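You operate a simulated robot arm through the tools that you are given. There is no shell and no other tool.

You run a simulated robot arm. Do the job below in one go: nothing can be reset, and whatever is moved stays where it is left.

Task
Change the grey machine's cone to the colour on the thread card; park the old cone on the middle peg.
Fine: open the thread clip first and close it last.

Only the result counts: the job must be done as asked and must still hold three seconds after the hand-in. Knocking over, shifting, dropping, spilling or breaking anything else fails it.

Robot
A 6-joint arm with a four-finger gripper, fixed in place. Base frame: the origin is at the foot of the arm, x ahead of it, y to its left, z up; the work surface is at about z = 0.78. Units: m, degrees, N and s.
Its first joint turns from -166.0 to 166.0 degrees. Payload 3.67 kg.
The tool frame sits at the grasp point between the pads (the TCP): z along the fingers, y along the line on which they close. The tips reach 0.028 m beyond it. Largest opening 0.112 m; the body of the gripper starts 0.073 m behind the TCP.
Orientation is that of the tool frame in the base frame, as a unit quaternion [x, y, z, w]. With the fingers straight down and closing along the base's y, the tool's x points along the base's -x, its y along +y and its z along -z.

Tools
- The arm moves only by the tool drive_tool. Its argument "commands" is a list of rows, each a list of 3 entries, a list of its own where there are three numbers: the finger opening in m, from 0 to 0.112, then the shift along the base's x, y, z in m, then the turn, a rotation vector about the base's x, y, z in rad. In form: [[fingers, [x, y, z], [rx, ry, rz]], ...]. A call has 1 to 20 rows; each row shifts and turns the commanded pose from where the row before left it. A row lasts 0.2 s, in which the tool goes at most 0.05 m and 8.6 degrees; a call with a longer step from one row to the next is refused whole, and so is a gripper value outside its range. Where a pose cannot be reached the arm comes as near as it can. A force on the tool above 40 N (or 10 N above the force at the start of the call, whichever is more), or a blocked arm, ends the call early, and 0.2 s more pass. Each finger halts on what it meets, pressing with about 25 N; the grip force reading is that of the motor and also rises with nothing between the fingers. The clock runs only during rows and for 0.2 s after the last one: add rows that do not move to give the fingers time. The reply holds the time, the measured pose of the TCP, the force on the tool along the base axes, the opening and the grip force, in the units named above and with some noise, with the torque about the TCP (base axes, N m) and any sound that the robot's microphone picked up.
- Cameras (640 x 400 px; columns grow to the right, rows downward): "scene" is fixed at [0.3952, 0.6558, 1.543]; the picture's right is [-0.97, 0.23, 0.00], its down [0.22, 0.92, -0.32] and it looks along [-0.07, -0.31, -0.95] (base axes); focal length 214 px, centre (320, 200). "wrist" rides on the gripper at [0.06, -0.018, -0.104] in the tool frame; the picture's right is [0.29, 0.96, 0.00], its down [-0.80, 0.24, -0.55] and it looks along [-0.53, 0.16, 0.83] (tool axes); focal length 234 px, centre (320, 200). There is no depth. A picture from a camera that has moved, and an enlarged one, comes with that camera's place and axes in the base frame and with its lens. The place of the scene camera against the robot may be out by one fixed shift of up to 0.025 m in any direction.
- get_image(camera): a new picture of that camera. No time passes.
- enlarge(camera, box): a new picture of the part [left, top, right, bottom] of that camera's present view, enlarged. No time passes.
- sign_off(): hands the job in; it is judged then, once.

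Nothing tells you positions but the pictures and the camera data. Unless the task says otherwise, let go and move clear before handing in.

The tools are called after ">>>" as a command line: name --argument value ..., lists and objects as JSON in quotes. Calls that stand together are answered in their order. drive_tool: Moves the arm, as the interface text tells. Its arguments: {"type":"object","properties":{"commands":{"type":"array","items":{"type":"array"}}},"required":["commands"]} The other tools are called the same way: get_image (camera) takes a picture; enlarge (camera, box) takes an enlarged picture of a part of a camera's view; sign_off () hands the job in.

At the start:

```text
t: 0.0
tcp_pos: [0.3291, 0.388, 1.2398]
ee_rot: [0.0, 1.0, 0.0, -0.001]
ft_force: [0.8, 0.4, 0.1]
torque: [0.02, 0.01, -0.02]
gripper_width: 0.1119
finger_force: 0.1
```

scene: 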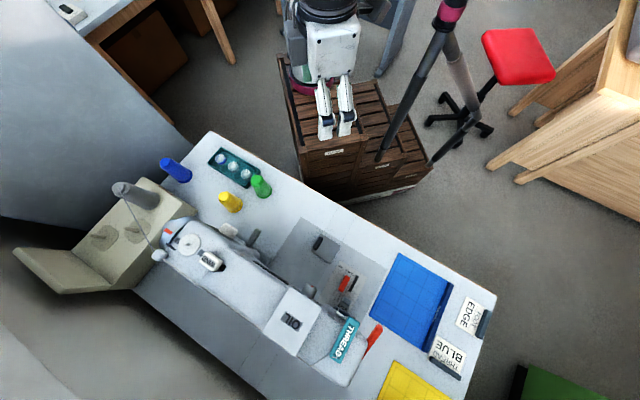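
wrist: 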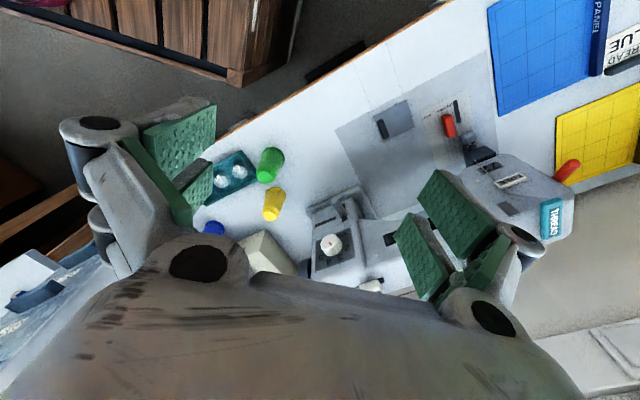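

I see a table with a sewing machine, coloured cones (blue, green, yellow), a peg rack, a grey cone on a beige unit, and cards, one reading "THREAD BLUE". I'll look closer before I move.

>>> enlarge --camera "scene" --box '[100, 130, 300, 260]'

>>> enlarge --camera "scene" --box '[250, 210, 400, 400]'

>>> enlarge --camera "scene" --box '[370, 240, 520, 400]'

>>> enlarge --camera "wrist" --box '[180, 120, 420, 300]'

>>> enlarge --camera "scene" --box '[0, 150, 240, 320]'

```text
3.08 times, centred on (200, 195) of scene
camera zoom: at [0.3952, 0.6558, 1.543], right [-0.97, 0.23, 0.0], down [0.22, 0.92, -0.32], along [-0.07, -0.31, -0.95], focal length 660 px, centre (689, 215)
```

zoom: 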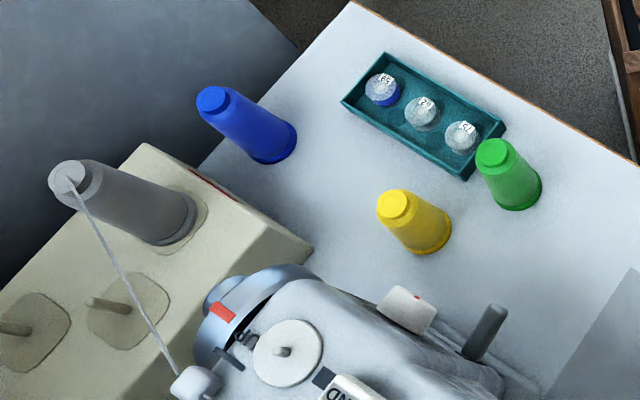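

```text
2.11 times, centred on (325, 305) of scene
camera zoom: at [0.3952, 0.6558, 1.543], right [-0.97, 0.23, 0.0], down [0.22, 0.92, -0.32], along [-0.07, -0.31, -0.95], focal length 452 px, centre (310, -21)
```

zoom: 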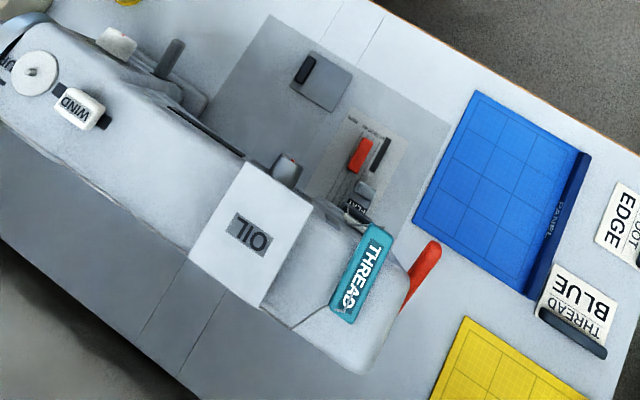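

```text
2.50 times, centred on (445, 320) of scene
camera zoom: at [0.3952, 0.6558, 1.543], right [-0.97, 0.23, 0.0], down [0.22, 0.92, -0.32], along [-0.07, -0.31, -0.95], focal length 536 px, centre (8, -100)
```

zoom: 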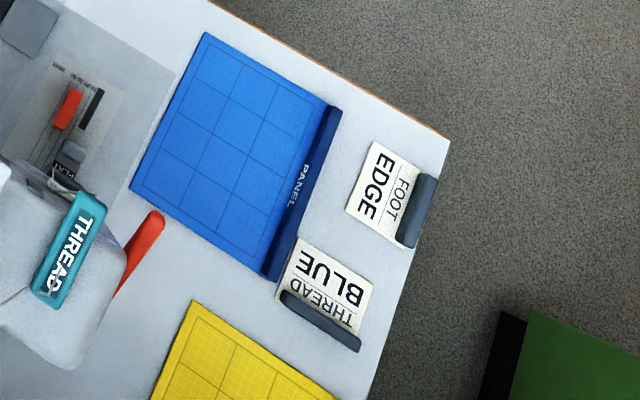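

```text
2.22 times, centred on (300, 210) of wrist
camera zoom: at [0.2709, 0.3702, 1.3433], right [-0.29, 0.96, 0.0], down [0.8, 0.24, 0.55], along [0.53, 0.16, -0.83], focal length 520 px, centre (364, 178)
```

zoom: 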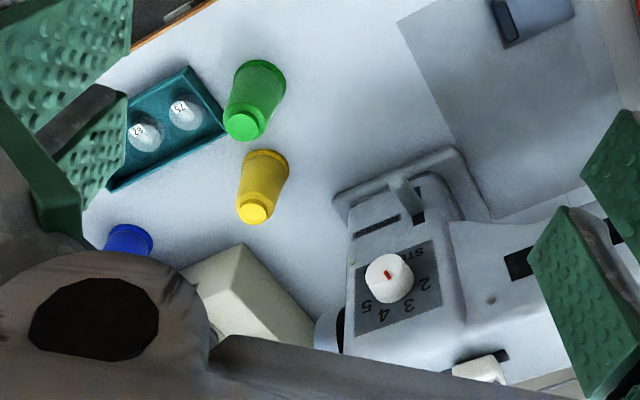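

```text
2.35 times, centred on (120, 235) of scene
camera zoom: at [0.3952, 0.6558, 1.543], right [-0.97, 0.23, 0.0], down [0.22, 0.92, -0.32], along [-0.07, -0.31, -0.95], focal length 505 px, centre (791, 118)
```

zoom: 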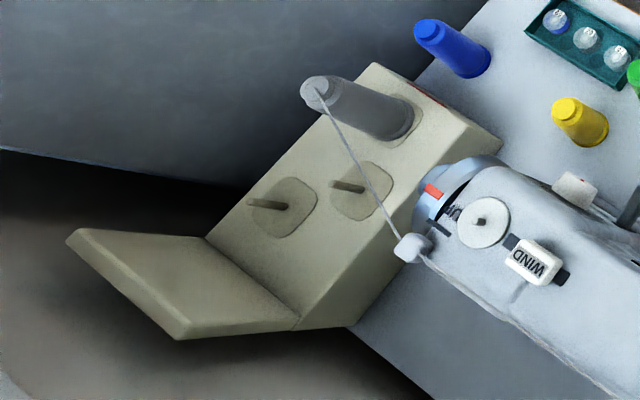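

The thread card says BLUE. The stand has the grey cone on its first peg and two free pegs; the teal "THREAD" lever on the machine head looks like the clip. I'll move high over the machine head for a closer look.

>>> drive_tool --commands '[[0.112, [-0.01, 0.045, 0], [0, 0, 0]], [0.112, [-0.01, 0.045, 0], [0, 0, 0]], [0.112, [-0.01, 0.045, 0], [0, 0, 0]], [0.112, [-0.01, 0.045, 0], [0, 0, 0]], [0.112, [-0.01, 0.045, 0], [0, 0, 0]], [0.112, [-0.01, 0.045, 0], [0, 0, 0]], [0.112, [-0.01, 0.045, 0], [0, 0, 0]], [0.112, [-0.01, 0.045, 0], [0, 0, 0]]]'

>>> get_image --camera "wrist"

>>> get_image --camera "scene"

```text
t: 1.8
tcp_pos: [0.272, 0.6206, 1.2124]
ee_rot: [-0.001, 1.0, 0.0, -0.001]
ft_force: [-0.1, -0.3, 0.3]
torque: [0.01, -0.03, 0.0]
gripper_width: 0.112
finger_force: 0.0
out of reach, approached as far as the arm can: row 5, 6, 7, 8
```

```text
taken
camera wrist: at [0.2129, 0.6029, 1.3157], right [-0.29, 0.96, 0.0], down [0.8, 0.24, 0.55], along [0.53, 0.16, -0.83], focal length 234 px, centre (320, 200)
```

wrist: 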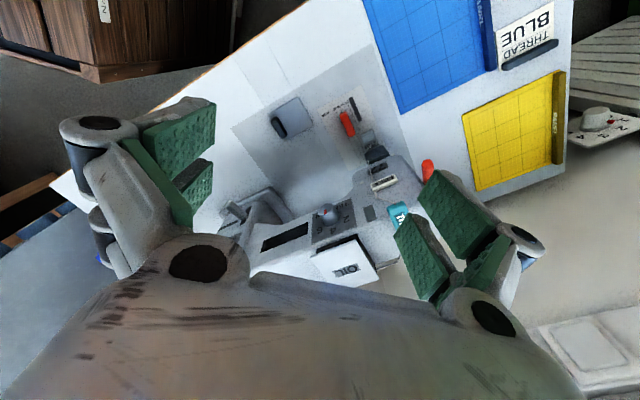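

```text
taken
```

scene: 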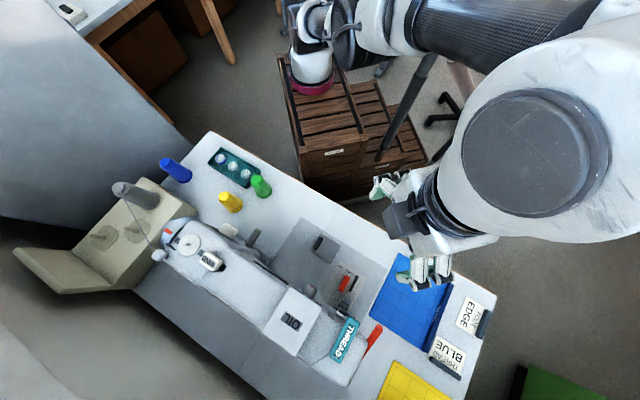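

The lever is hidden behind a finger and reach shrinks with height. I'll turn the tool toward the machine head and come slightly lower to get a clear view.

>>> drive_tool --commands '[[0.112, [0, 0, -0.03], [0, 0, 0.14]], [0.112, [0, 0, -0.03], [0, 0, 0.14]], [0.112, [0, 0, 0], [0, 0, 0.14]], [0.112, [0, 0, 0], [0, 0, 0.14]], [0.112, [0, 0, 0], [0, 0, 0.14]], [0.112, [0, 0, 0], [0, 0, 0.14]], [0.112, [0, 0, 0], [0, 0, 0.14]]]'

>>> get_image --camera "wrist"

```text
t: 3.4
tcp_pos: [0.2703, 0.6205, 1.1528]
ee_rot: [-0.472, 0.881, -0.001, -0.001]
ft_force: [0.2, 0.6, -0.2]
torque: [-0.01, 0.03, -0.01]
gripper_width: 0.1121
finger_force: 0.0
```

```text
taken
camera wrist: at [0.2533, 0.5609, 1.2554], right [-0.96, 0.29, 0.0], down [0.24, 0.8, 0.55], along [0.16, 0.53, -0.83], focal length 234 px, centre (320, 200)
```

wrist: 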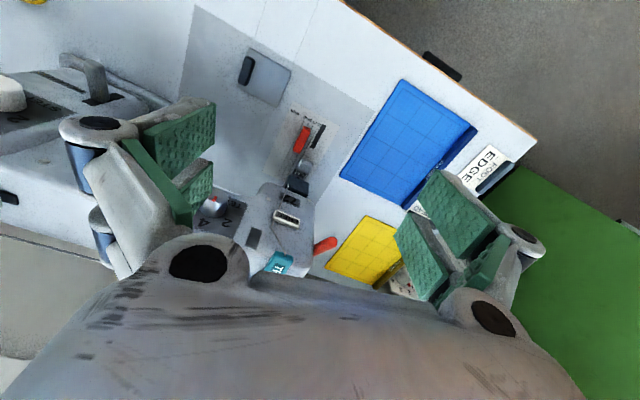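

The lever is just hidden by the gripper body. I'll tilt the tool outward and back off to see it.

>>> drive_tool --commands '[[0.112, [-0.02, -0.035, 0.0], [0.116, -0.078, 0]], [0.112, [-0.02, -0.035, 0.0], [0.116, -0.078, 0]], [0.112, [-0.02, -0.035, 0], [0.116, -0.078, 0]], [0.112, [0, 0, 0], [0.116, -0.078, 0]]]'

>>> get_image --camera "wrist"

```text
t: 4.4
tcp_pos: [0.2342, 0.5205, 1.1542]
ee_rot: [-0.435, 0.857, 0.129, 0.246]
ft_force: [0.5, 0.0, 0.0]
torque: [0.01, 0.03, 0.01]
gripper_width: 0.1114
finger_force: 0.1
```

```text
taken
camera wrist: at [0.1876, 0.4252, 1.2092], right [-0.92, 0.37, -0.15], down [0.03, 0.45, 0.89], along [0.4, 0.82, -0.42], focal length 234 px, centre (320, 200)
```

wrist: 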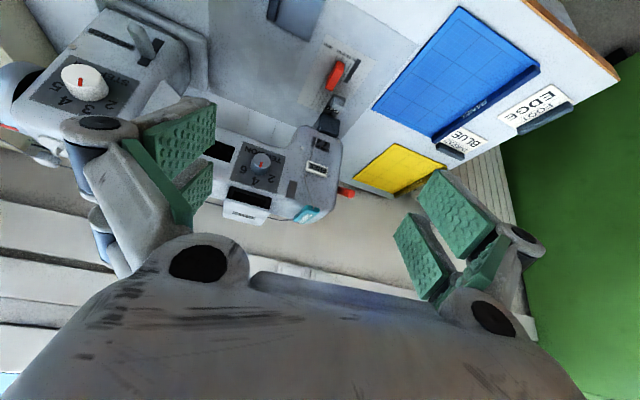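

Now the machine front face shows; the teal tab is on the top of the head. I'll enlarge.

>>> enlarge --camera "wrist" --box '[200, 90, 380, 240]'

>>> enlarge --camera "scene" --box '[260, 260, 400, 400]'

>>> enlarge --camera "scene" --box '[130, 210, 230, 280]'

```text
2.67 times, centred on (290, 165) of wrist
camera zoom: at [0.1876, 0.4252, 1.2092], right [-0.92, 0.37, -0.15], down [0.03, 0.45, 0.89], along [0.4, 0.82, -0.42], focal length 624 px, centre (400, 293)
```

zoom: 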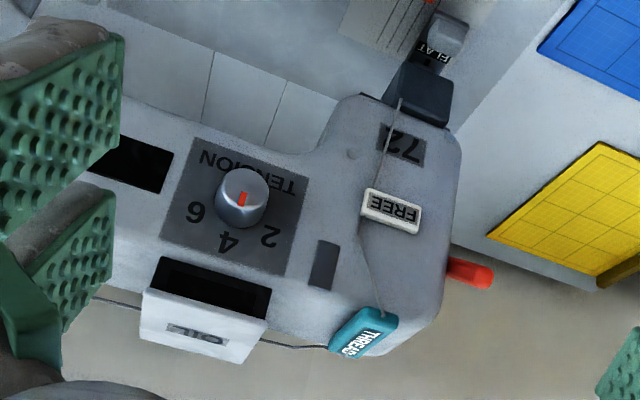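

```text
2.86 times, centred on (330, 330) of scene
camera zoom: at [0.3952, 0.6558, 1.543], right [-0.97, 0.23, 0.0], down [0.22, 0.92, -0.32], along [-0.07, -0.31, -0.95], focal length 613 px, centre (291, -171)
```

zoom: 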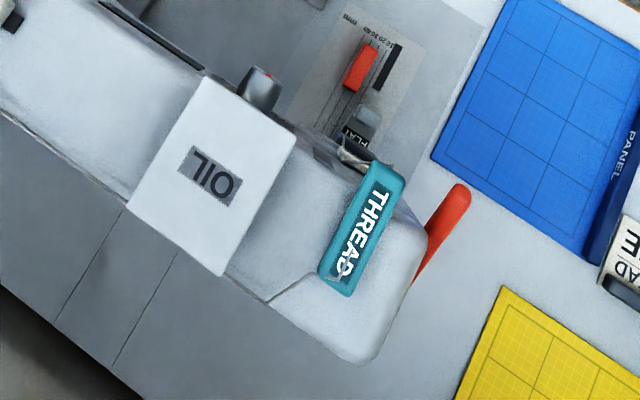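

```text
5.71 times, centred on (180, 245) of scene
camera zoom: at [0.3952, 0.6558, 1.543], right [-0.97, 0.23, 0.0], down [0.22, 0.92, -0.32], along [-0.07, -0.31, -0.95], focal length 1226 px, centre (1120, -57)
```

zoom: 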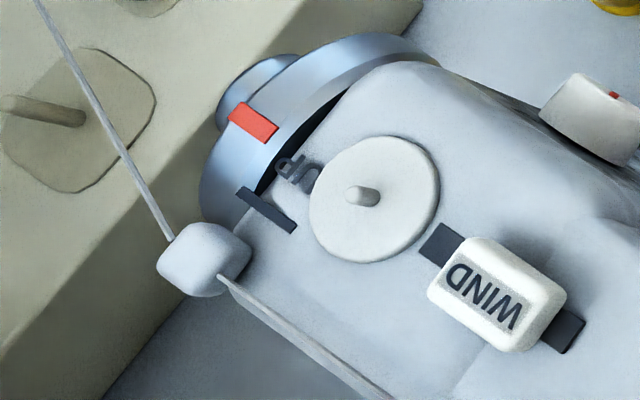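

>>> enlarge --camera "scene" --box '[322, 290, 372, 370]'

>>> enlarge --camera "wrist" --box '[280, 130, 345, 230]'

>>> enlarge --camera "scene" --box '[20, 170, 160, 270]'

```text
5.00 times, centred on (347, 330) of scene
camera zoom: at [0.3952, 0.6558, 1.543], right [-0.97, 0.23, 0.0], down [0.22, 0.92, -0.32], along [-0.07, -0.31, -0.95], focal length 1072 px, centre (185, -450)
```

zoom: 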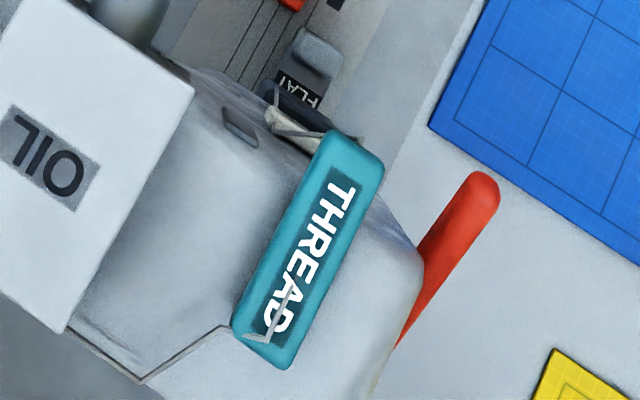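

```text
4.00 times, centred on (312, 180) of wrist
camera zoom: at [0.1876, 0.4252, 1.2092], right [-0.92, 0.37, -0.15], down [0.03, 0.45, 0.89], along [0.4, 0.82, -0.42], focal length 937 px, centre (350, 280)
```

zoom: 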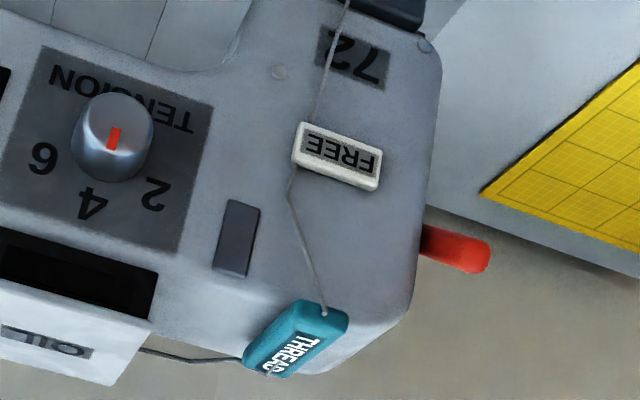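

```text
4.00 times, centred on (90, 220) of scene
camera zoom: at [0.3952, 0.6558, 1.543], right [-0.97, 0.23, 0.0], down [0.22, 0.92, -0.32], along [-0.07, -0.31, -0.95], focal length 858 px, centre (1240, 120)
```

zoom: 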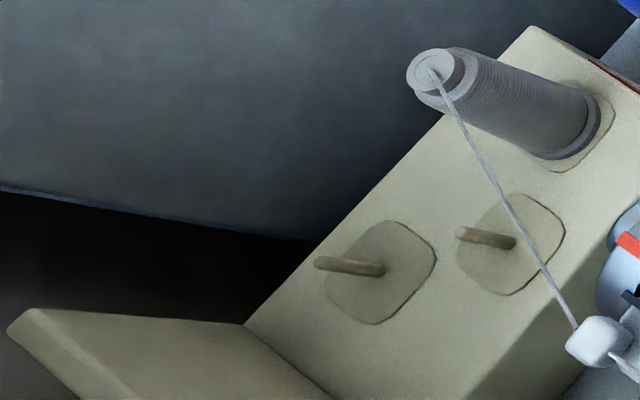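

The thread runs from the grey cone via a guide along the machine back to the teal "THREAD" tab on the head. I'll look from the side of the head to learn how the tab hinges.

>>> drive_tool --commands '[[0.112, [-0.01, 0.01, 0.0], [-0.116, 0.078, 0]], [0.112, [-0.01, 0.01, 0.0], [-0.116, 0.078, 0]], [0.112, [-0.01, 0.01, 0], [-0.116, 0.078, 0]], [0.112, [-0.01, 0.01, 0], [-0.116, 0.078, 0]], [0.112, [-0.01, 0.015, 0], [0, 0, -0.14]], [0.112, [-0.01, 0.015, 0], [0, 0, -0.14]], [0.112, [-0.01, 0.015, 0], [0, 0, -0.14]], [0.112, [-0.01, 0.015, 0], [0, 0, -0.14]], [0.112, [-0.01, 0.015, 0], [0, 0, -0.14]], [0.112, [-0.01, 0.015, 0], [0, 0, -0.14]], [0.112, [-0.01, 0.015, 0], [0, 0, -0.14]], [0.112, [0, 0.01, 0], [0, -0.14, 0]], [0.112, [0, 0, 0], [0, -0.14, 0]], [0.112, [0, 0, 0], [0, -0.14, 0]], [0.112, [0, 0, 0], [0, -0.14, 0]]]'

>>> get_image --camera "wrist"

>>> get_image --camera "scene"

```text
t: 7.6
tcp_pos: [0.1144, 0.6254, 1.1427]
ee_rot: [0.0, 0.961, 0.001, 0.277]
ft_force: [0.5, -0.3, 1.1]
torque: [0.02, 0.04, 0.05]
gripper_width: 0.1124
finger_force: 0.0
out of reach, approached as far as the arm can: row 10, 11, 12, 13
```

```text
taken
camera wrist: at [0.01, 0.6066, 1.198], right [-0.24, 0.96, -0.15], down [0.38, 0.24, 0.89], along [0.89, 0.16, -0.42], focal length 234 px, centre (320, 200)
```

wrist: 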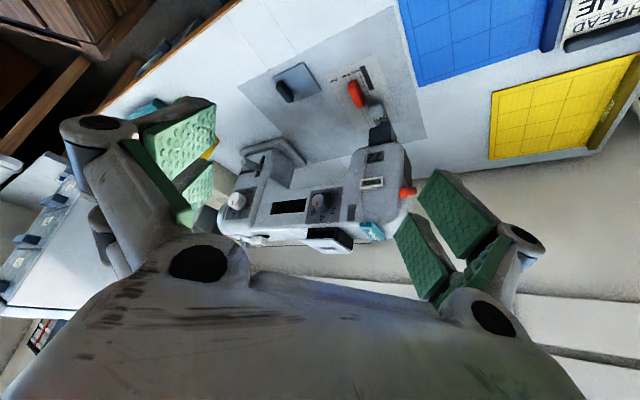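

```text
taken
```

scene: 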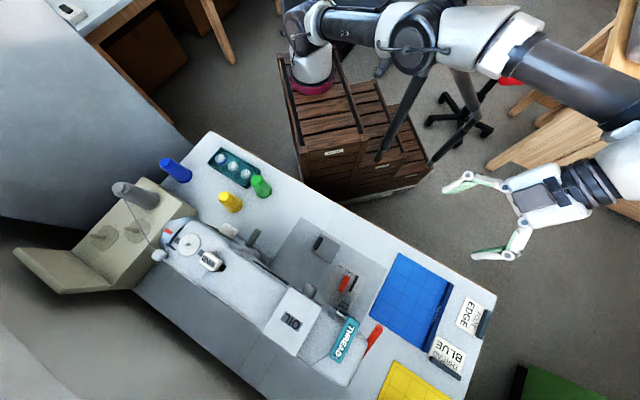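

>>> enlarge --camera "wrist" --box '[290, 130, 430, 260]'

>>> enlarge --camera "wrist" --box '[340, 200, 420, 255]'

```text
3.08 times, centred on (360, 195) of wrist
camera zoom: at [0.01, 0.6066, 1.198], right [-0.24, 0.96, -0.15], down [0.38, 0.24, 0.89], along [0.89, 0.16, -0.42], focal length 720 px, centre (197, 215)
```

zoom: 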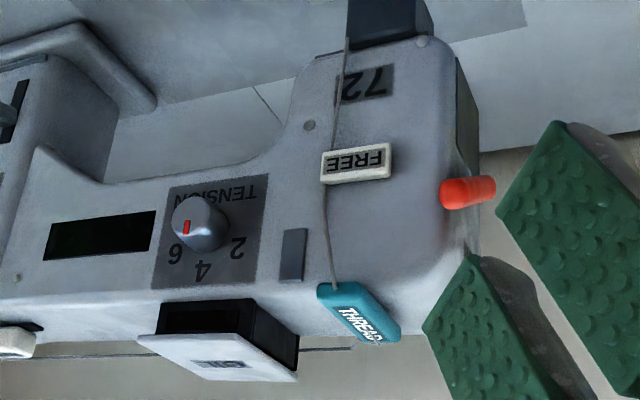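

```text
7.27 times, centred on (380, 228) of wrist
camera zoom: at [0.01, 0.6066, 1.198], right [-0.24, 0.96, -0.15], down [0.38, 0.24, 0.89], along [0.89, 0.16, -0.42], focal length 1703 px, centre (-116, 0)
```

zoom: 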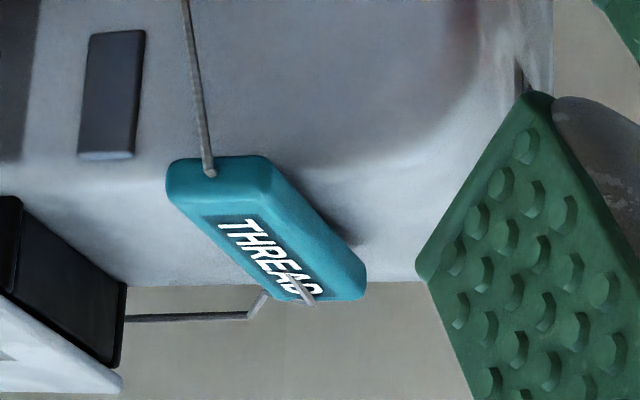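

The tab is a small block lying on top of the head, about 0.353,0.749 to 0.408,0.803 at z≈1.06. I'll view it level from the front to find the hinge.

>>> drive_tool --commands '[[0.112, [0, 0, 0.0], [0, 0.14, 0]], [0.112, [0, 0, 0.0], [0, 0.14, 0]], [0.112, [0, 0, 0.0], [0, 0.14, 0]], [0.112, [0, 0, 0.0], [0, 0.14, 0]], [0.112, [0.017, 0, -0.008], [0, 0, 0.125]], [0.112, [0.017, 0, -0.008], [0, 0, 0.125]], [0.112, [0.017, 0, -0.008], [0, 0, 0.125]], [0.112, [0.017, 0, -0.008], [0, 0, 0.125]], [0.112, [0.017, 0, -0.008], [0, 0, 0.125]], [0.112, [0.017, 0, -0.008], [0, 0, 0.125]], [0.112, [0.017, 0.005, -0.005], [0, 0, 0.125]], [0.112, [0, 0, 0], [0.0958, -0.0804, 0]], [0.112, [0, 0, 0], [0.0958, -0.0804, 0]], [0.112, [0, 0, 0], [0.0958, -0.0804, 0]], [0.112, [0, 0, 0], [0.0958, -0.0804, 0]], [0.112, [0, 0, 0], [0.0958, -0.0804, 0]], [0.112, [0, 0, 0], [0.0958, -0.0804, 0]], [0.112, [0, 0, 0], [0.0958, -0.0804, 0]]]'

>>> get_image --camera "wrist"

>>> enlarge --camera "wrist" --box '[230, 130, 390, 240]'

```text
t: 11.4
tcp_pos: [0.2323, 0.6329, 1.0898]
ee_rot: [-0.384, 0.82, 0.179, 0.384]
ft_force: [0.2, -0.1, -0.3]
torque: [0.01, 0.01, -0.01]
gripper_width: 0.1121
finger_force: 0.0
```

```text
taken
camera wrist: at [0.1725, 0.5288, 1.1094], right [-0.85, 0.47, -0.22], down [-0.13, 0.22, 0.97], along [0.51, 0.85, -0.13], focal length 234 px, centre (320, 200)
```

wrist: 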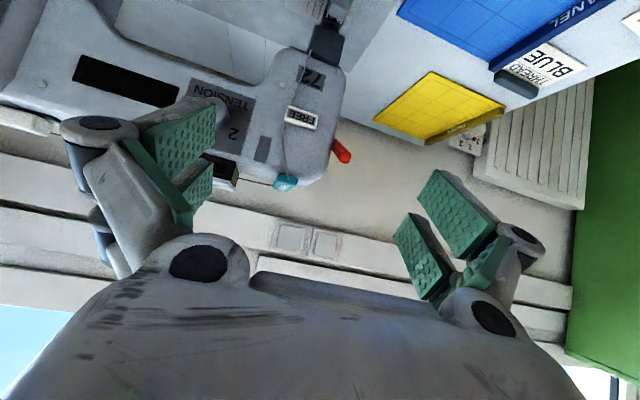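

```text
3.64 times, centred on (310, 185) of wrist
camera zoom: at [0.1725, 0.5288, 1.1094], right [-0.85, 0.47, -0.22], down [-0.13, 0.22, 0.97], along [0.51, 0.85, -0.13], focal length 852 px, centre (356, 254)
```

zoom: 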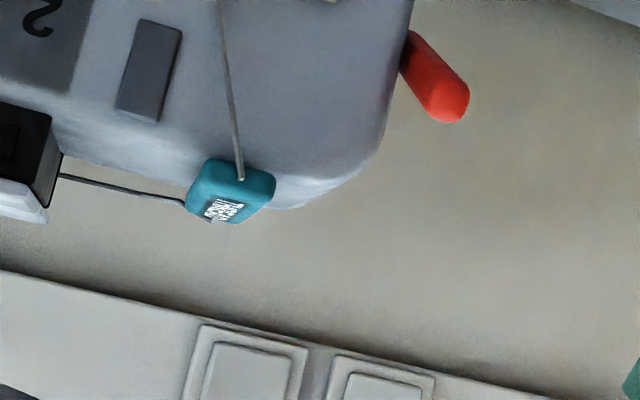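

>>> enlarge --camera "wrist" --box '[255, 160, 335, 210]'

```text
8.00 times, centred on (295, 185) of wrist
camera zoom: at [0.1725, 0.5288, 1.1094], right [-0.85, 0.47, -0.22], down [-0.13, 0.22, 0.97], along [0.51, 0.85, -0.13], focal length 1873 px, centre (520, 320)
```

zoom: 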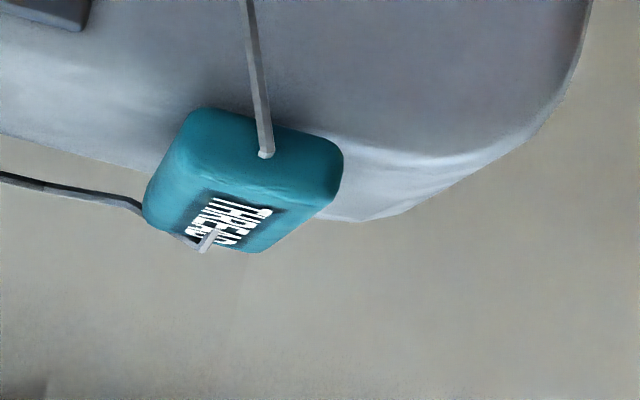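

Lever top is about z=1.064, about 23 mm wide, running at azimuth ~56°, resting on the machine top. I'll bring the gripper to a pre-grasp pose just above its front end and look again.

>>> drive_tool --commands '[[0.08, [0, 0, 0.03], [0, 0, 0.087]], [0.05, [0, 0, 0.03], [-0.1065, 0.0746, 0]], [0.05, [0.02, 0.016, 0], [-0.1065, 0.0746, 0]], [0.05, [0.026, 0.021, 0], [0, 0, 0]], [0.05, [0.026, 0.021, 0], [0, 0, 0]], [0.05, [0.026, 0.021, 0], [0, 0, 0]]]'

>>> get_image --camera "wrist"

>>> get_image --camera "scene"

```text
t: 12.8
tcp_pos: [0.3311, 0.7084, 1.1468]
ee_rot: [-0.442, 0.845, 0.139, 0.269]
ft_force: [0.1, -0.4, 0.8]
torque: [-0.01, -0.05, 0.0]
gripper_width: 0.0502
finger_force: 0.1
```

```text
taken
camera wrist: at [0.2848, 0.6089, 1.1977], right [-0.92, 0.35, -0.17], down [-0.01, 0.41, 0.91], along [0.39, 0.84, -0.38], focal length 234 px, centre (320, 200)
```

wrist: 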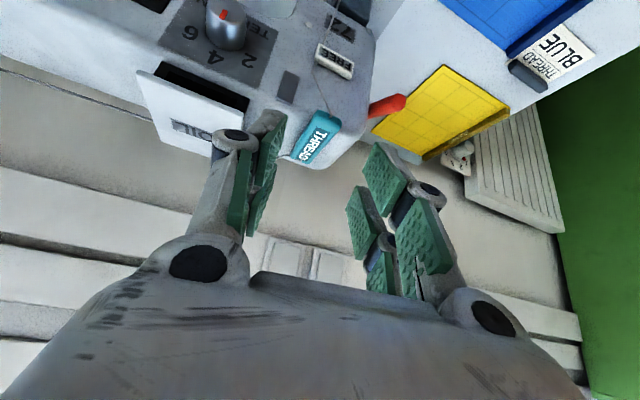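

```text
taken
```

scene: 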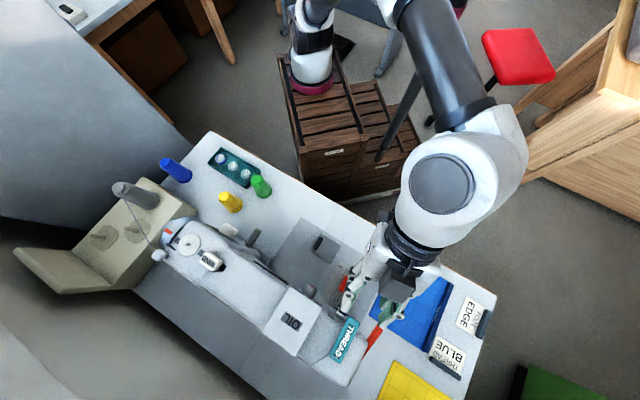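

>>> enlarge --camera "wrist" --box '[270, 90, 370, 180]'

>>> enlarge --camera "scene" --box '[260, 220, 440, 380]'

```text
4.44 times, centred on (320, 135) of wrist
camera zoom: at [0.2848, 0.6089, 1.1977], right [-0.92, 0.35, -0.17], down [-0.01, 0.41, 0.91], along [0.39, 0.84, -0.38], focal length 1041 px, centre (320, 489)
```

zoom: 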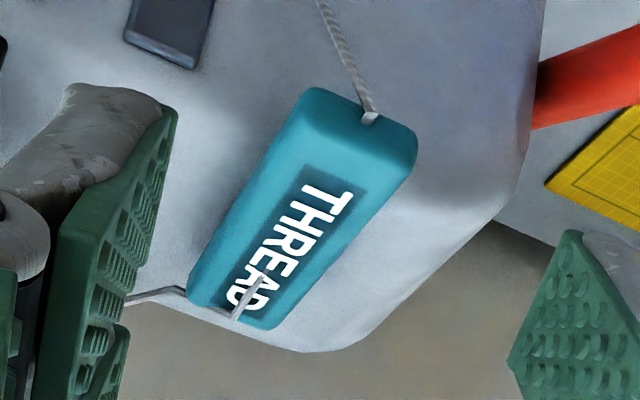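

```text
2.50 times, centred on (350, 300) of scene
camera zoom: at [0.3952, 0.6558, 1.543], right [-0.97, 0.23, 0.0], down [0.22, 0.92, -0.32], along [-0.07, -0.31, -0.95], focal length 536 px, centre (245, -50)
```

zoom: 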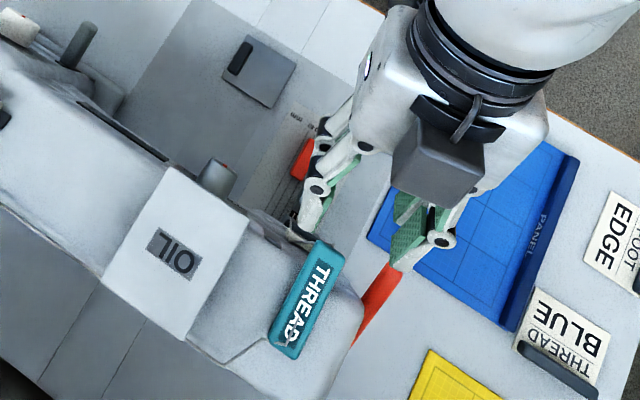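

The lever axis is at azimuth ~48°, front end mid (0.356, 0.751), rear (0.411, 0.808). I'll align the yaw and lower the fingertips either side of its front end.

>>> drive_tool --commands '[[0.05, [0, 0.0147, 0], [0, 0, -0.126]], [0.05, [0.0097, 0.0108, -0.0207], [0, 0, 0]], [0.05, [0.0097, 0.0108, -0.0207], [0, 0, 0]], [0.05, [0, 0, 0], [0, 0, 0]]]'

>>> get_image --camera "wrist"

>>> enlarge --camera "scene" --box '[300, 260, 420, 380]'

```text
t: 13.8
tcp_pos: [0.3498, 0.747, 1.1061]
ee_rot: [-0.388, 0.87, 0.122, 0.277]
ft_force: [-0.3, -0.4, -0.7]
torque: [0.01, -0.03, 0.01]
gripper_width: 0.05
finger_force: 0.2
```

```text
taken
camera wrist: at [0.2915, 0.6535, 1.1564], right [-0.87, 0.47, -0.17], down [0.04, 0.41, 0.91], along [0.49, 0.78, -0.38], focal length 234 px, centre (320, 200)
```

wrist: 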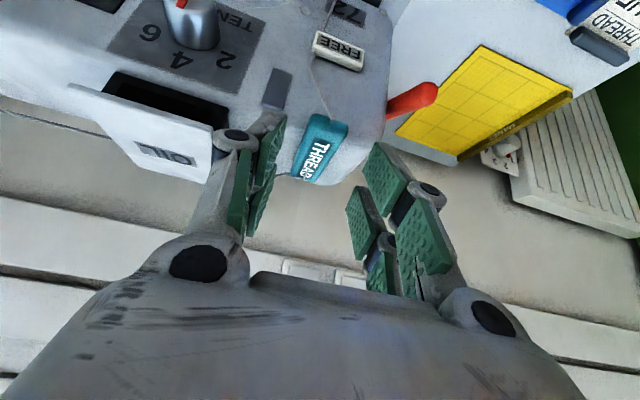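

```text
3.33 times, centred on (360, 320) of scene
camera zoom: at [0.3952, 0.6558, 1.543], right [-0.97, 0.23, 0.0], down [0.22, 0.92, -0.32], along [-0.07, -0.31, -0.95], focal length 715 px, centre (187, -200)
```

zoom: 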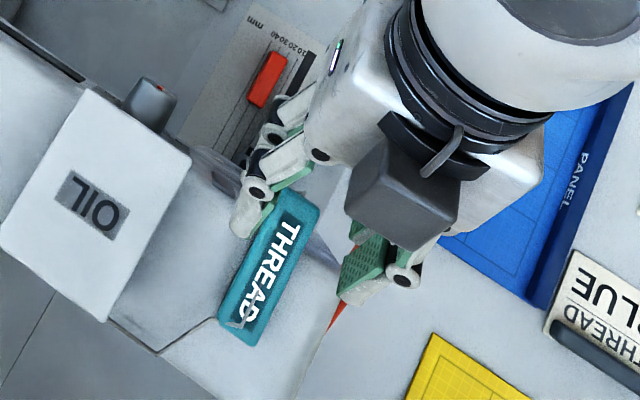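

The lever lies between the open fingers, about 3 mm off-centre. I'll correct that, go down the rest and close gently.

>>> drive_tool --commands '[[0.05, [0.0062, 0.003, -0.011], [0, 0, 0]], [0.05, [0.0062, 0.003, -0.011], [0, 0, 0]], [0.05, [0, 0, 0], [0, 0, 0]]]'

>>> get_image --camera "wrist"

>>> enlarge --camera "wrist" --box '[240, 100, 420, 220]'

>>> enlarge --camera "scene" --box '[300, 260, 420, 380]'

```text
t: 14.6
tcp_pos: [0.3638, 0.7508, 1.0838]
ee_rot: [-0.387, 0.871, 0.122, 0.277]
ft_force: [-0.9, 0.0, 0.1]
torque: [-0.01, -0.01, 0.0]
gripper_width: 0.0499
finger_force: 0.0
```

```text
taken
camera wrist: at [0.305, 0.658, 1.1338], right [-0.87, 0.47, -0.17], down [0.04, 0.41, 0.91], along [0.49, 0.78, -0.38], focal length 234 px, centre (320, 200)
```

wrist: 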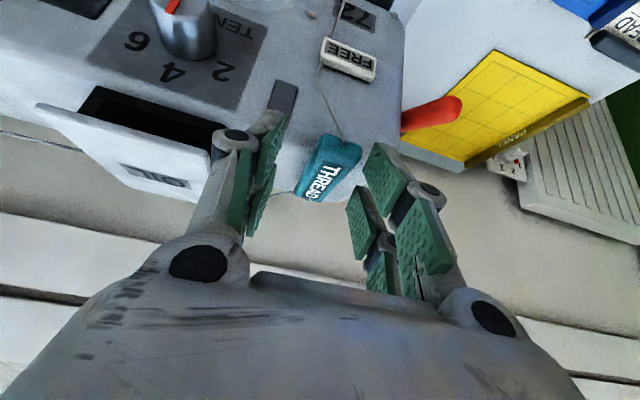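

```text
3.33 times, centred on (330, 160) of wrist
camera zoom: at [0.305, 0.658, 1.1338], right [-0.87, 0.47, -0.17], down [0.04, 0.41, 0.91], along [0.49, 0.78, -0.38], focal length 781 px, centre (287, 333)
```

zoom: 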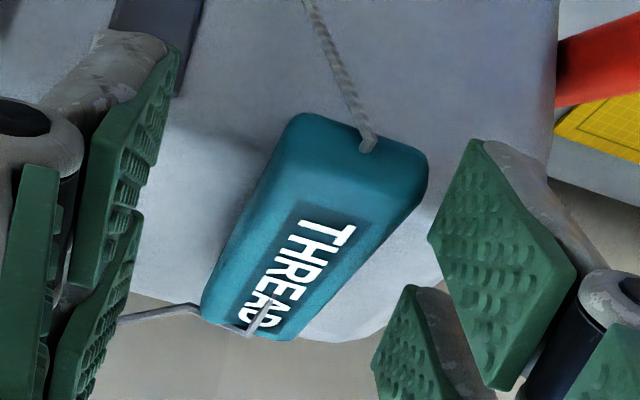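

```text
3.33 times, centred on (360, 320) of scene
camera zoom: at [0.3952, 0.6558, 1.543], right [-0.97, 0.23, 0.0], down [0.22, 0.92, -0.32], along [-0.07, -0.31, -0.95], focal length 715 px, centre (187, -200)
```

zoom: 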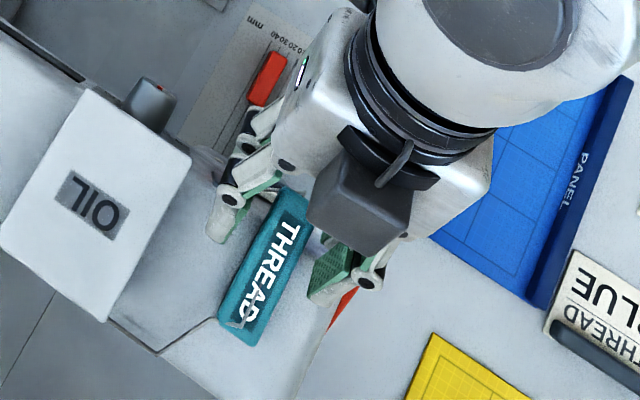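

The fingers straddle the lever's front half. I'll close on it.

>>> drive_tool --commands '[[0.03, [0, 0, 0], [0, 0, 0]], [0.02, [0, 0, 0], [0, 0, 0]], [0.01, [0, 0, 0], [0, 0, 0]]]'

>>> enlarge --camera "wrist" --box '[240, 100, 420, 220]'

>>> enlarge --camera "scene" --box '[300, 260, 420, 380]'

```text
t: 15.4
tcp_pos: [0.3597, 0.7547, 1.0842]
ee_rot: [-0.389, 0.87, 0.125, 0.276]
ft_force: [-22.4, 34.4, -1.4]
torque: [1.03, 0.7, -0.28]
gripper_width: 0.0303
finger_force: 19.5
```

```text
3.33 times, centred on (330, 160) of wrist
camera zoom: at [0.3018, 0.6604, 1.1339], right [-0.87, 0.46, -0.17], down [0.04, 0.41, 0.91], along [0.49, 0.79, -0.37], focal length 781 px, centre (287, 333)
```

zoom: 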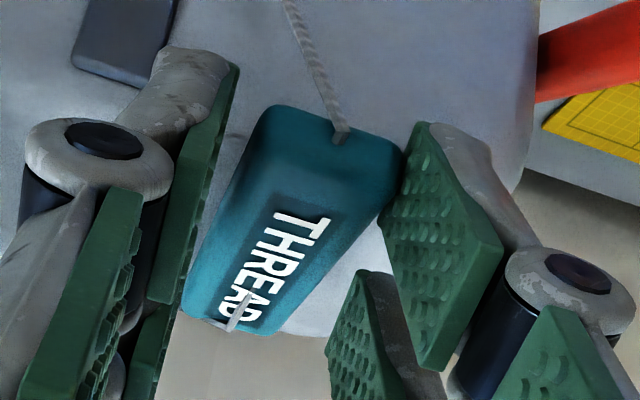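

```text
3.33 times, centred on (360, 320) of scene
camera zoom: at [0.3952, 0.6558, 1.543], right [-0.97, 0.23, 0.0], down [0.22, 0.92, -0.32], along [-0.07, -0.31, -0.95], focal length 715 px, centre (187, -200)
```

zoom: 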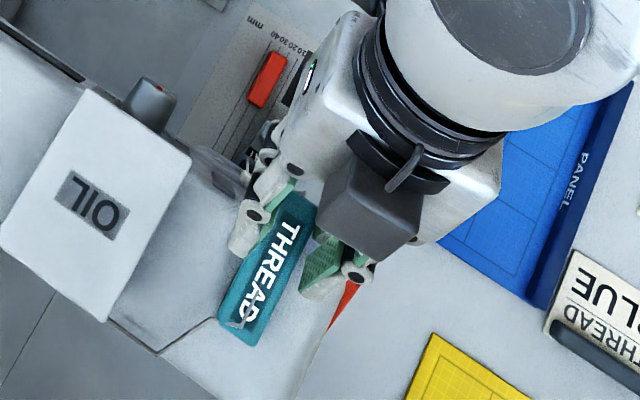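

The left-hand finger touched first, so the lever centre is off toward +y_tool. I'll reopen, recentre and close again.

>>> drive_tool --commands '[[0.05, [0, 0, 0], [0, 0, 0]], [0.05, [0, 0, 0], [0, 0, 0]]]'

```text
t: 16.0
tcp_pos: [0.3654, 0.7502, 1.0842]
ee_rot: [-0.388, 0.871, 0.121, 0.276]
ft_force: [-0.2, 0.2, -0.3]
torque: [0.01, 0.03, 0.02]
gripper_width: 0.05
finger_force: 0.1
```

>>> drive_tool --commands '[[0.05, [-0.0071, 0.0064, 0], [0, 0, 0]], [0.04, [0, 0, 0], [0, 0, 0]], [0.03, [0, 0, 0], [0, 0, 0]], [0.02, [0, 0, 0], [0, 0, 0]], [0.015, [0, 0, 0], [0, 0, 0]]]'

>>> enlarge --camera "wrist" --box '[240, 100, 420, 220]'

>>> enlarge --camera "scene" --box '[300, 260, 420, 380]'

```text
t: 17.2
tcp_pos: [0.3578, 0.7561, 1.0838]
ee_rot: [-0.386, 0.872, 0.12, 0.276]
ft_force: [13.8, -23.2, -1.2]
torque: [-0.45, -0.17, -0.68]
gripper_width: 0.0263
finger_force: 45.4
```

```text
3.33 times, centred on (330, 160) of wrist
camera zoom: at [0.2995, 0.6629, 1.1336], right [-0.87, 0.47, -0.17], down [0.04, 0.41, 0.91], along [0.5, 0.78, -0.38], focal length 781 px, centre (287, 333)
```

zoom: 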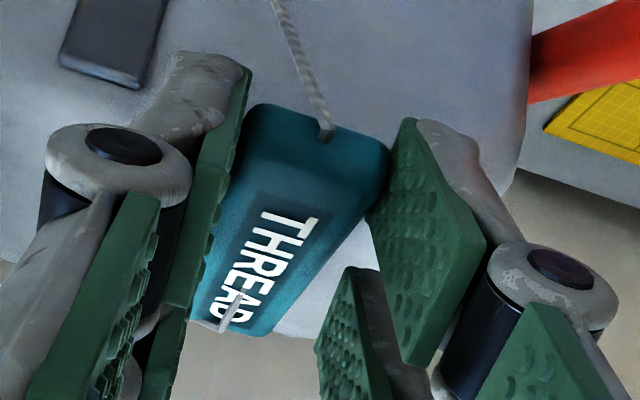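

```text
3.33 times, centred on (360, 320) of scene
camera zoom: at [0.3952, 0.6558, 1.543], right [-0.97, 0.23, 0.0], down [0.22, 0.92, -0.32], along [-0.07, -0.31, -0.95], focal length 715 px, centre (187, -200)
```

zoom: 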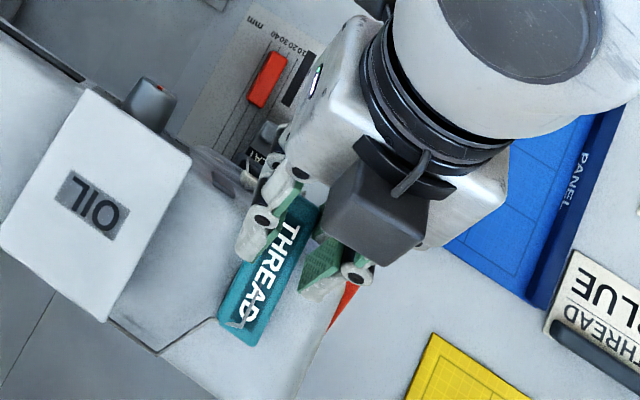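

Gripped (width 26 mm). I'll relax the small side load and try a gentle lift of the front end.

>>> drive_tool --commands '[[0.015, [0.0015, -0.0013, 0], [0, 0, 0]], [0.015, [0, 0, 0.002], [0, 0, 0]], [0.015, [0, 0, 0.002], [0, 0, 0]]]'

```text
t: 18.0
tcp_pos: [0.3593, 0.7564, 1.0869]
ee_rot: [-0.387, 0.871, 0.12, 0.276]
ft_force: [9.1, -25.1, -18.4]
torque: [-1.17, 1.06, -0.67]
gripper_width: 0.026
finger_force: 45.7
```

>>> drive_tool --commands '[[0.015, [0.001, -0.0009, 0.002], [0, 0, 0]], [0.015, [0, 0, 0.002], [0, 0, 0]], [0.015, [0, 0, 0], [0, 0, 0]]]'

>>> enlarge --camera "wrist" --box '[240, 100, 420, 220]'

>>> enlarge --camera "scene" --box '[300, 260, 420, 380]'

```text
t: 18.8
tcp_pos: [0.358, 0.7569, 1.0932]
ee_rot: [-0.387, 0.871, 0.122, 0.276]
ft_force: [7.3, -8.9, -17.3]
torque: [-0.74, 1.06, -0.63]
gripper_width: 0.0262
finger_force: 45.1
```

```text
3.33 times, centred on (330, 160) of wrist
camera zoom: at [0.3007, 0.6633, 1.143], right [-0.87, 0.47, -0.17], down [0.04, 0.41, 0.91], along [0.49, 0.78, -0.38], focal length 781 px, centre (287, 333)
```

zoom: 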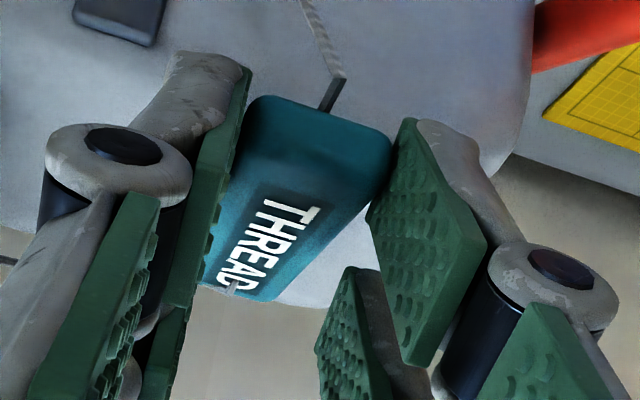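

```text
3.33 times, centred on (360, 320) of scene
camera zoom: at [0.3952, 0.6558, 1.543], right [-0.97, 0.23, 0.0], down [0.22, 0.92, -0.32], along [-0.07, -0.31, -0.95], focal length 715 px, centre (187, -200)
```

zoom: 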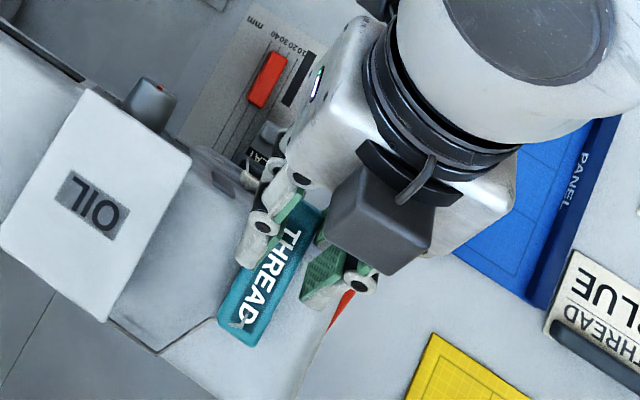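

The front end lifts – the hinge is at the rear. I'll follow the arc up to about 45°.

>>> drive_tool --commands '[[0.015, [0.0008, 0.001, 0.0046], [0, 0, 0]], [0.015, [0.0008, 0.001, 0.0046], [0, 0, 0]], [0.015, [0.0014, 0.0015, 0.0044], [0, 0, 0]], [0.015, [0.0014, 0.0015, 0.0044], [0, 0, 0]], [0.015, [0.0018, 0.002, 0.004], [0, 0, 0]], [0.015, [0.0018, 0.002, 0.004], [0, 0, 0]]]'

>>> enlarge --camera "wrist" --box '[240, 100, 420, 220]'

>>> enlarge --camera "scene" --box '[300, 260, 420, 380]'

```text
t: 20.2
tcp_pos: [0.3663, 0.7635, 1.1189]
ee_rot: [-0.387, 0.871, 0.122, 0.276]
ft_force: [-2.8, -27.5, -6.3]
torque: [-1.35, 1.01, -0.47]
gripper_width: 0.026
finger_force: 44.8
```

```text
3.33 times, centred on (330, 160) of wrist
camera zoom: at [0.308, 0.6711, 1.17], right [-0.87, 0.47, -0.17], down [0.04, 0.41, 0.91], along [0.49, 0.78, -0.38], focal length 781 px, centre (287, 333)
```

zoom: 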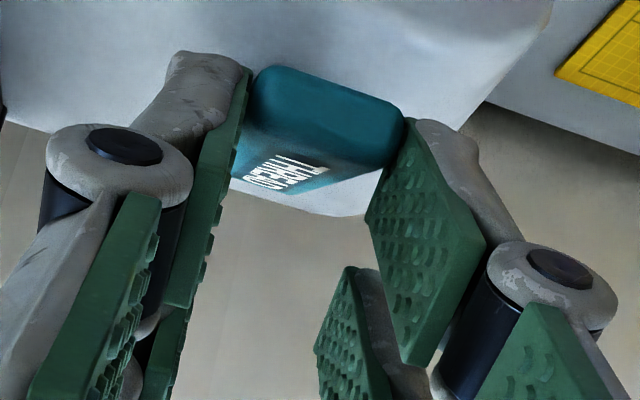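

```text
3.33 times, centred on (360, 320) of scene
camera zoom: at [0.3952, 0.6558, 1.543], right [-0.97, 0.23, 0.0], down [0.22, 0.92, -0.32], along [-0.07, -0.31, -0.95], focal length 715 px, centre (187, -200)
```

zoom: 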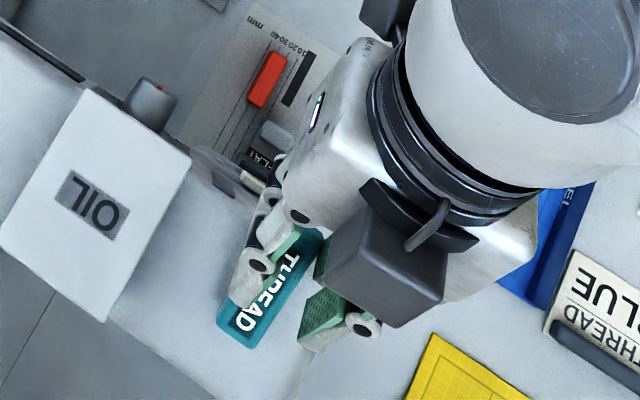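

>>> drive_tool --commands '[[0.015, [0.0007, 0.0008, 0.0045], [0, 0, 0]], [0.015, [0.0025, 0.0028, 0.0045], [0, 0, 0]], [0.015, [0.003, 0.0033, 0.0045], [0, 0, 0]], [0.015, [0.0033, 0.0036, 0.0035], [0, 0, 0]]]'

>>> enlarge --camera "wrist" --box '[240, 100, 420, 220]'

>>> enlarge --camera "scene" --box '[300, 260, 420, 380]'

```text
t: 21.2
tcp_pos: [0.3776, 0.775, 1.1377]
ee_rot: [-0.387, 0.871, 0.122, 0.277]
ft_force: [3.3, -29.5, -2.8]
torque: [-1.63, 0.61, -0.17]
gripper_width: 0.0258
finger_force: 44.6
```

```text
3.33 times, centred on (330, 160) of wrist
camera zoom: at [0.3184, 0.6817, 1.1871], right [-0.87, 0.47, -0.17], down [0.04, 0.41, 0.91], along [0.5, 0.78, -0.37], focal length 781 px, centre (287, 333)
```

zoom: 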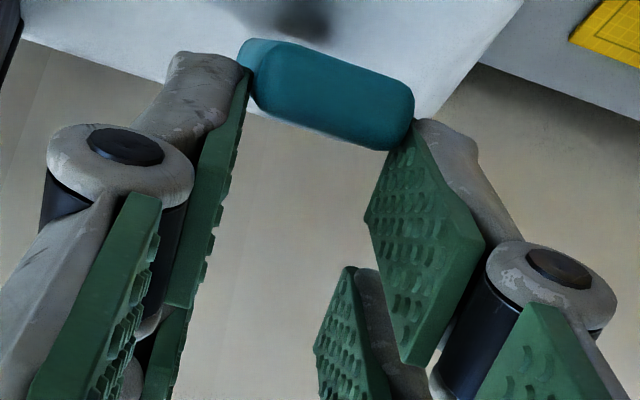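

```text
3.33 times, centred on (360, 320) of scene
camera zoom: at [0.3952, 0.6558, 1.543], right [-0.97, 0.23, 0.0], down [0.22, 0.92, -0.32], along [-0.07, -0.31, -0.95], focal length 715 px, centre (187, -200)
```

zoom: 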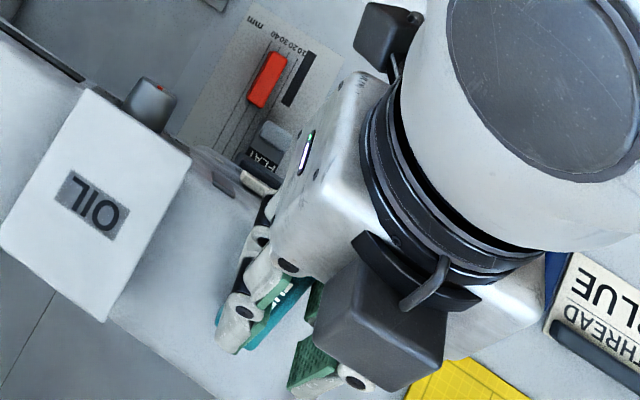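

>>> drive_tool --commands '[[0.015, [0.002, 0.0022, 0.003], [0, 0, 0]], [0.015, [0.0027, 0.003, 0.002], [0, 0, 0]], [0.015, [0.0027, 0.003, 0.001], [0, 0, 0]]]'

>>> get_image --camera "wrist"

```text
t: 22.0
tcp_pos: [0.38, 0.7797, 1.1417]
ee_rot: [-0.387, 0.871, 0.123, 0.276]
ft_force: [-7.0, -23.4, -0.3]
torque: [-1.62, 0.98, -0.24]
gripper_width: 0.0255
finger_force: 45.5
out of reach, approached as far as the arm can: row 3
```

```text
taken
camera wrist: at [0.3228, 0.6855, 1.1914], right [-0.87, 0.47, -0.17], down [0.04, 0.41, 0.91], along [0.49, 0.79, -0.37], focal length 234 px, centre (320, 200)
```

wrist: 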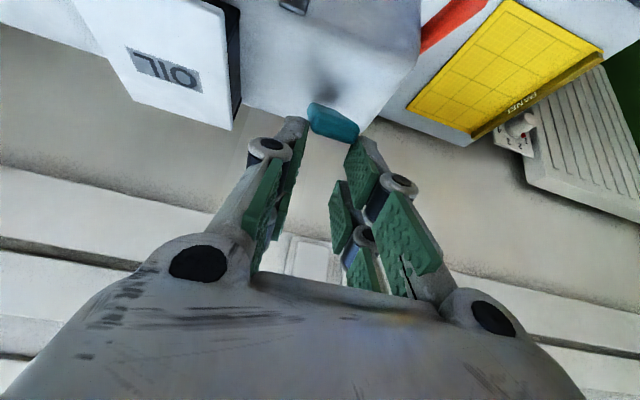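

The lever is at roughly 58° and holding. I'll tilt the tool outward as I continue the arc to open it further.

>>> drive_tool --commands '[[0.015, [0.0025, 0.0028, 0.002], [0.0743, -0.0669, 0]], [0.015, [0.0027, 0.003, 0.0015], [0.0743, -0.0669, 0]], [0.015, [0.003, 0.0033, 0.0005], [0.0743, -0.0669, 0]], [0.015, [0.003, 0.0033, 0], [0.0743, -0.0669, 0]]]'

>>> get_image --camera "wrist"

>>> get_image --camera "scene"

```text
t: 23.0
tcp_pos: [0.3921, 0.7935, 1.1444]
ee_rot: [-0.354, 0.799, 0.197, 0.445]
ft_force: [-15.3, 9.0, 6.3]
torque: [0.11, 0.52, -0.21]
gripper_width: 0.0218
finger_force: 7.5
```

```text
taken
camera wrist: at [0.3264, 0.691, 1.1479], right [-0.81, 0.53, -0.24], down [-0.21, 0.12, 0.97], along [0.54, 0.84, 0.01], focal length 234 px, centre (320, 200)
```

wrist: 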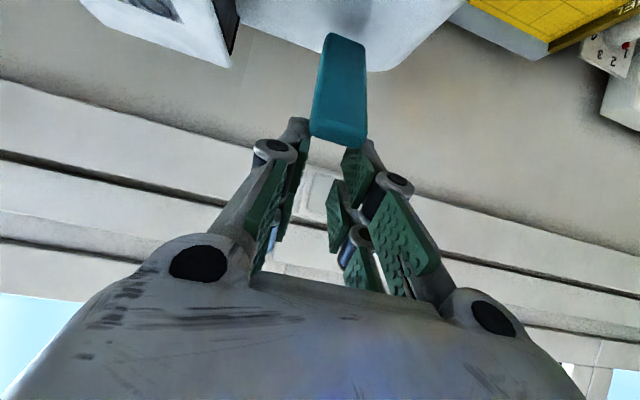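

```text
taken
```

scene: 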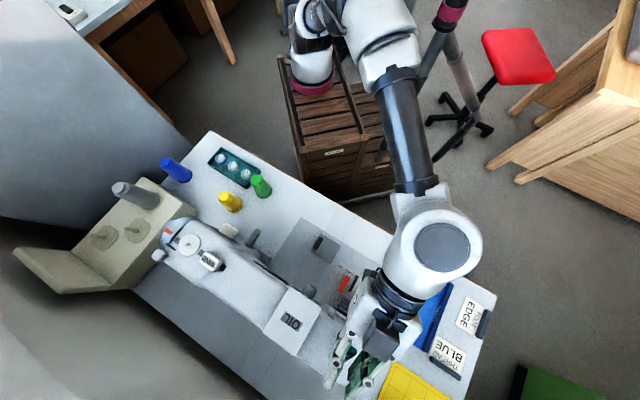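

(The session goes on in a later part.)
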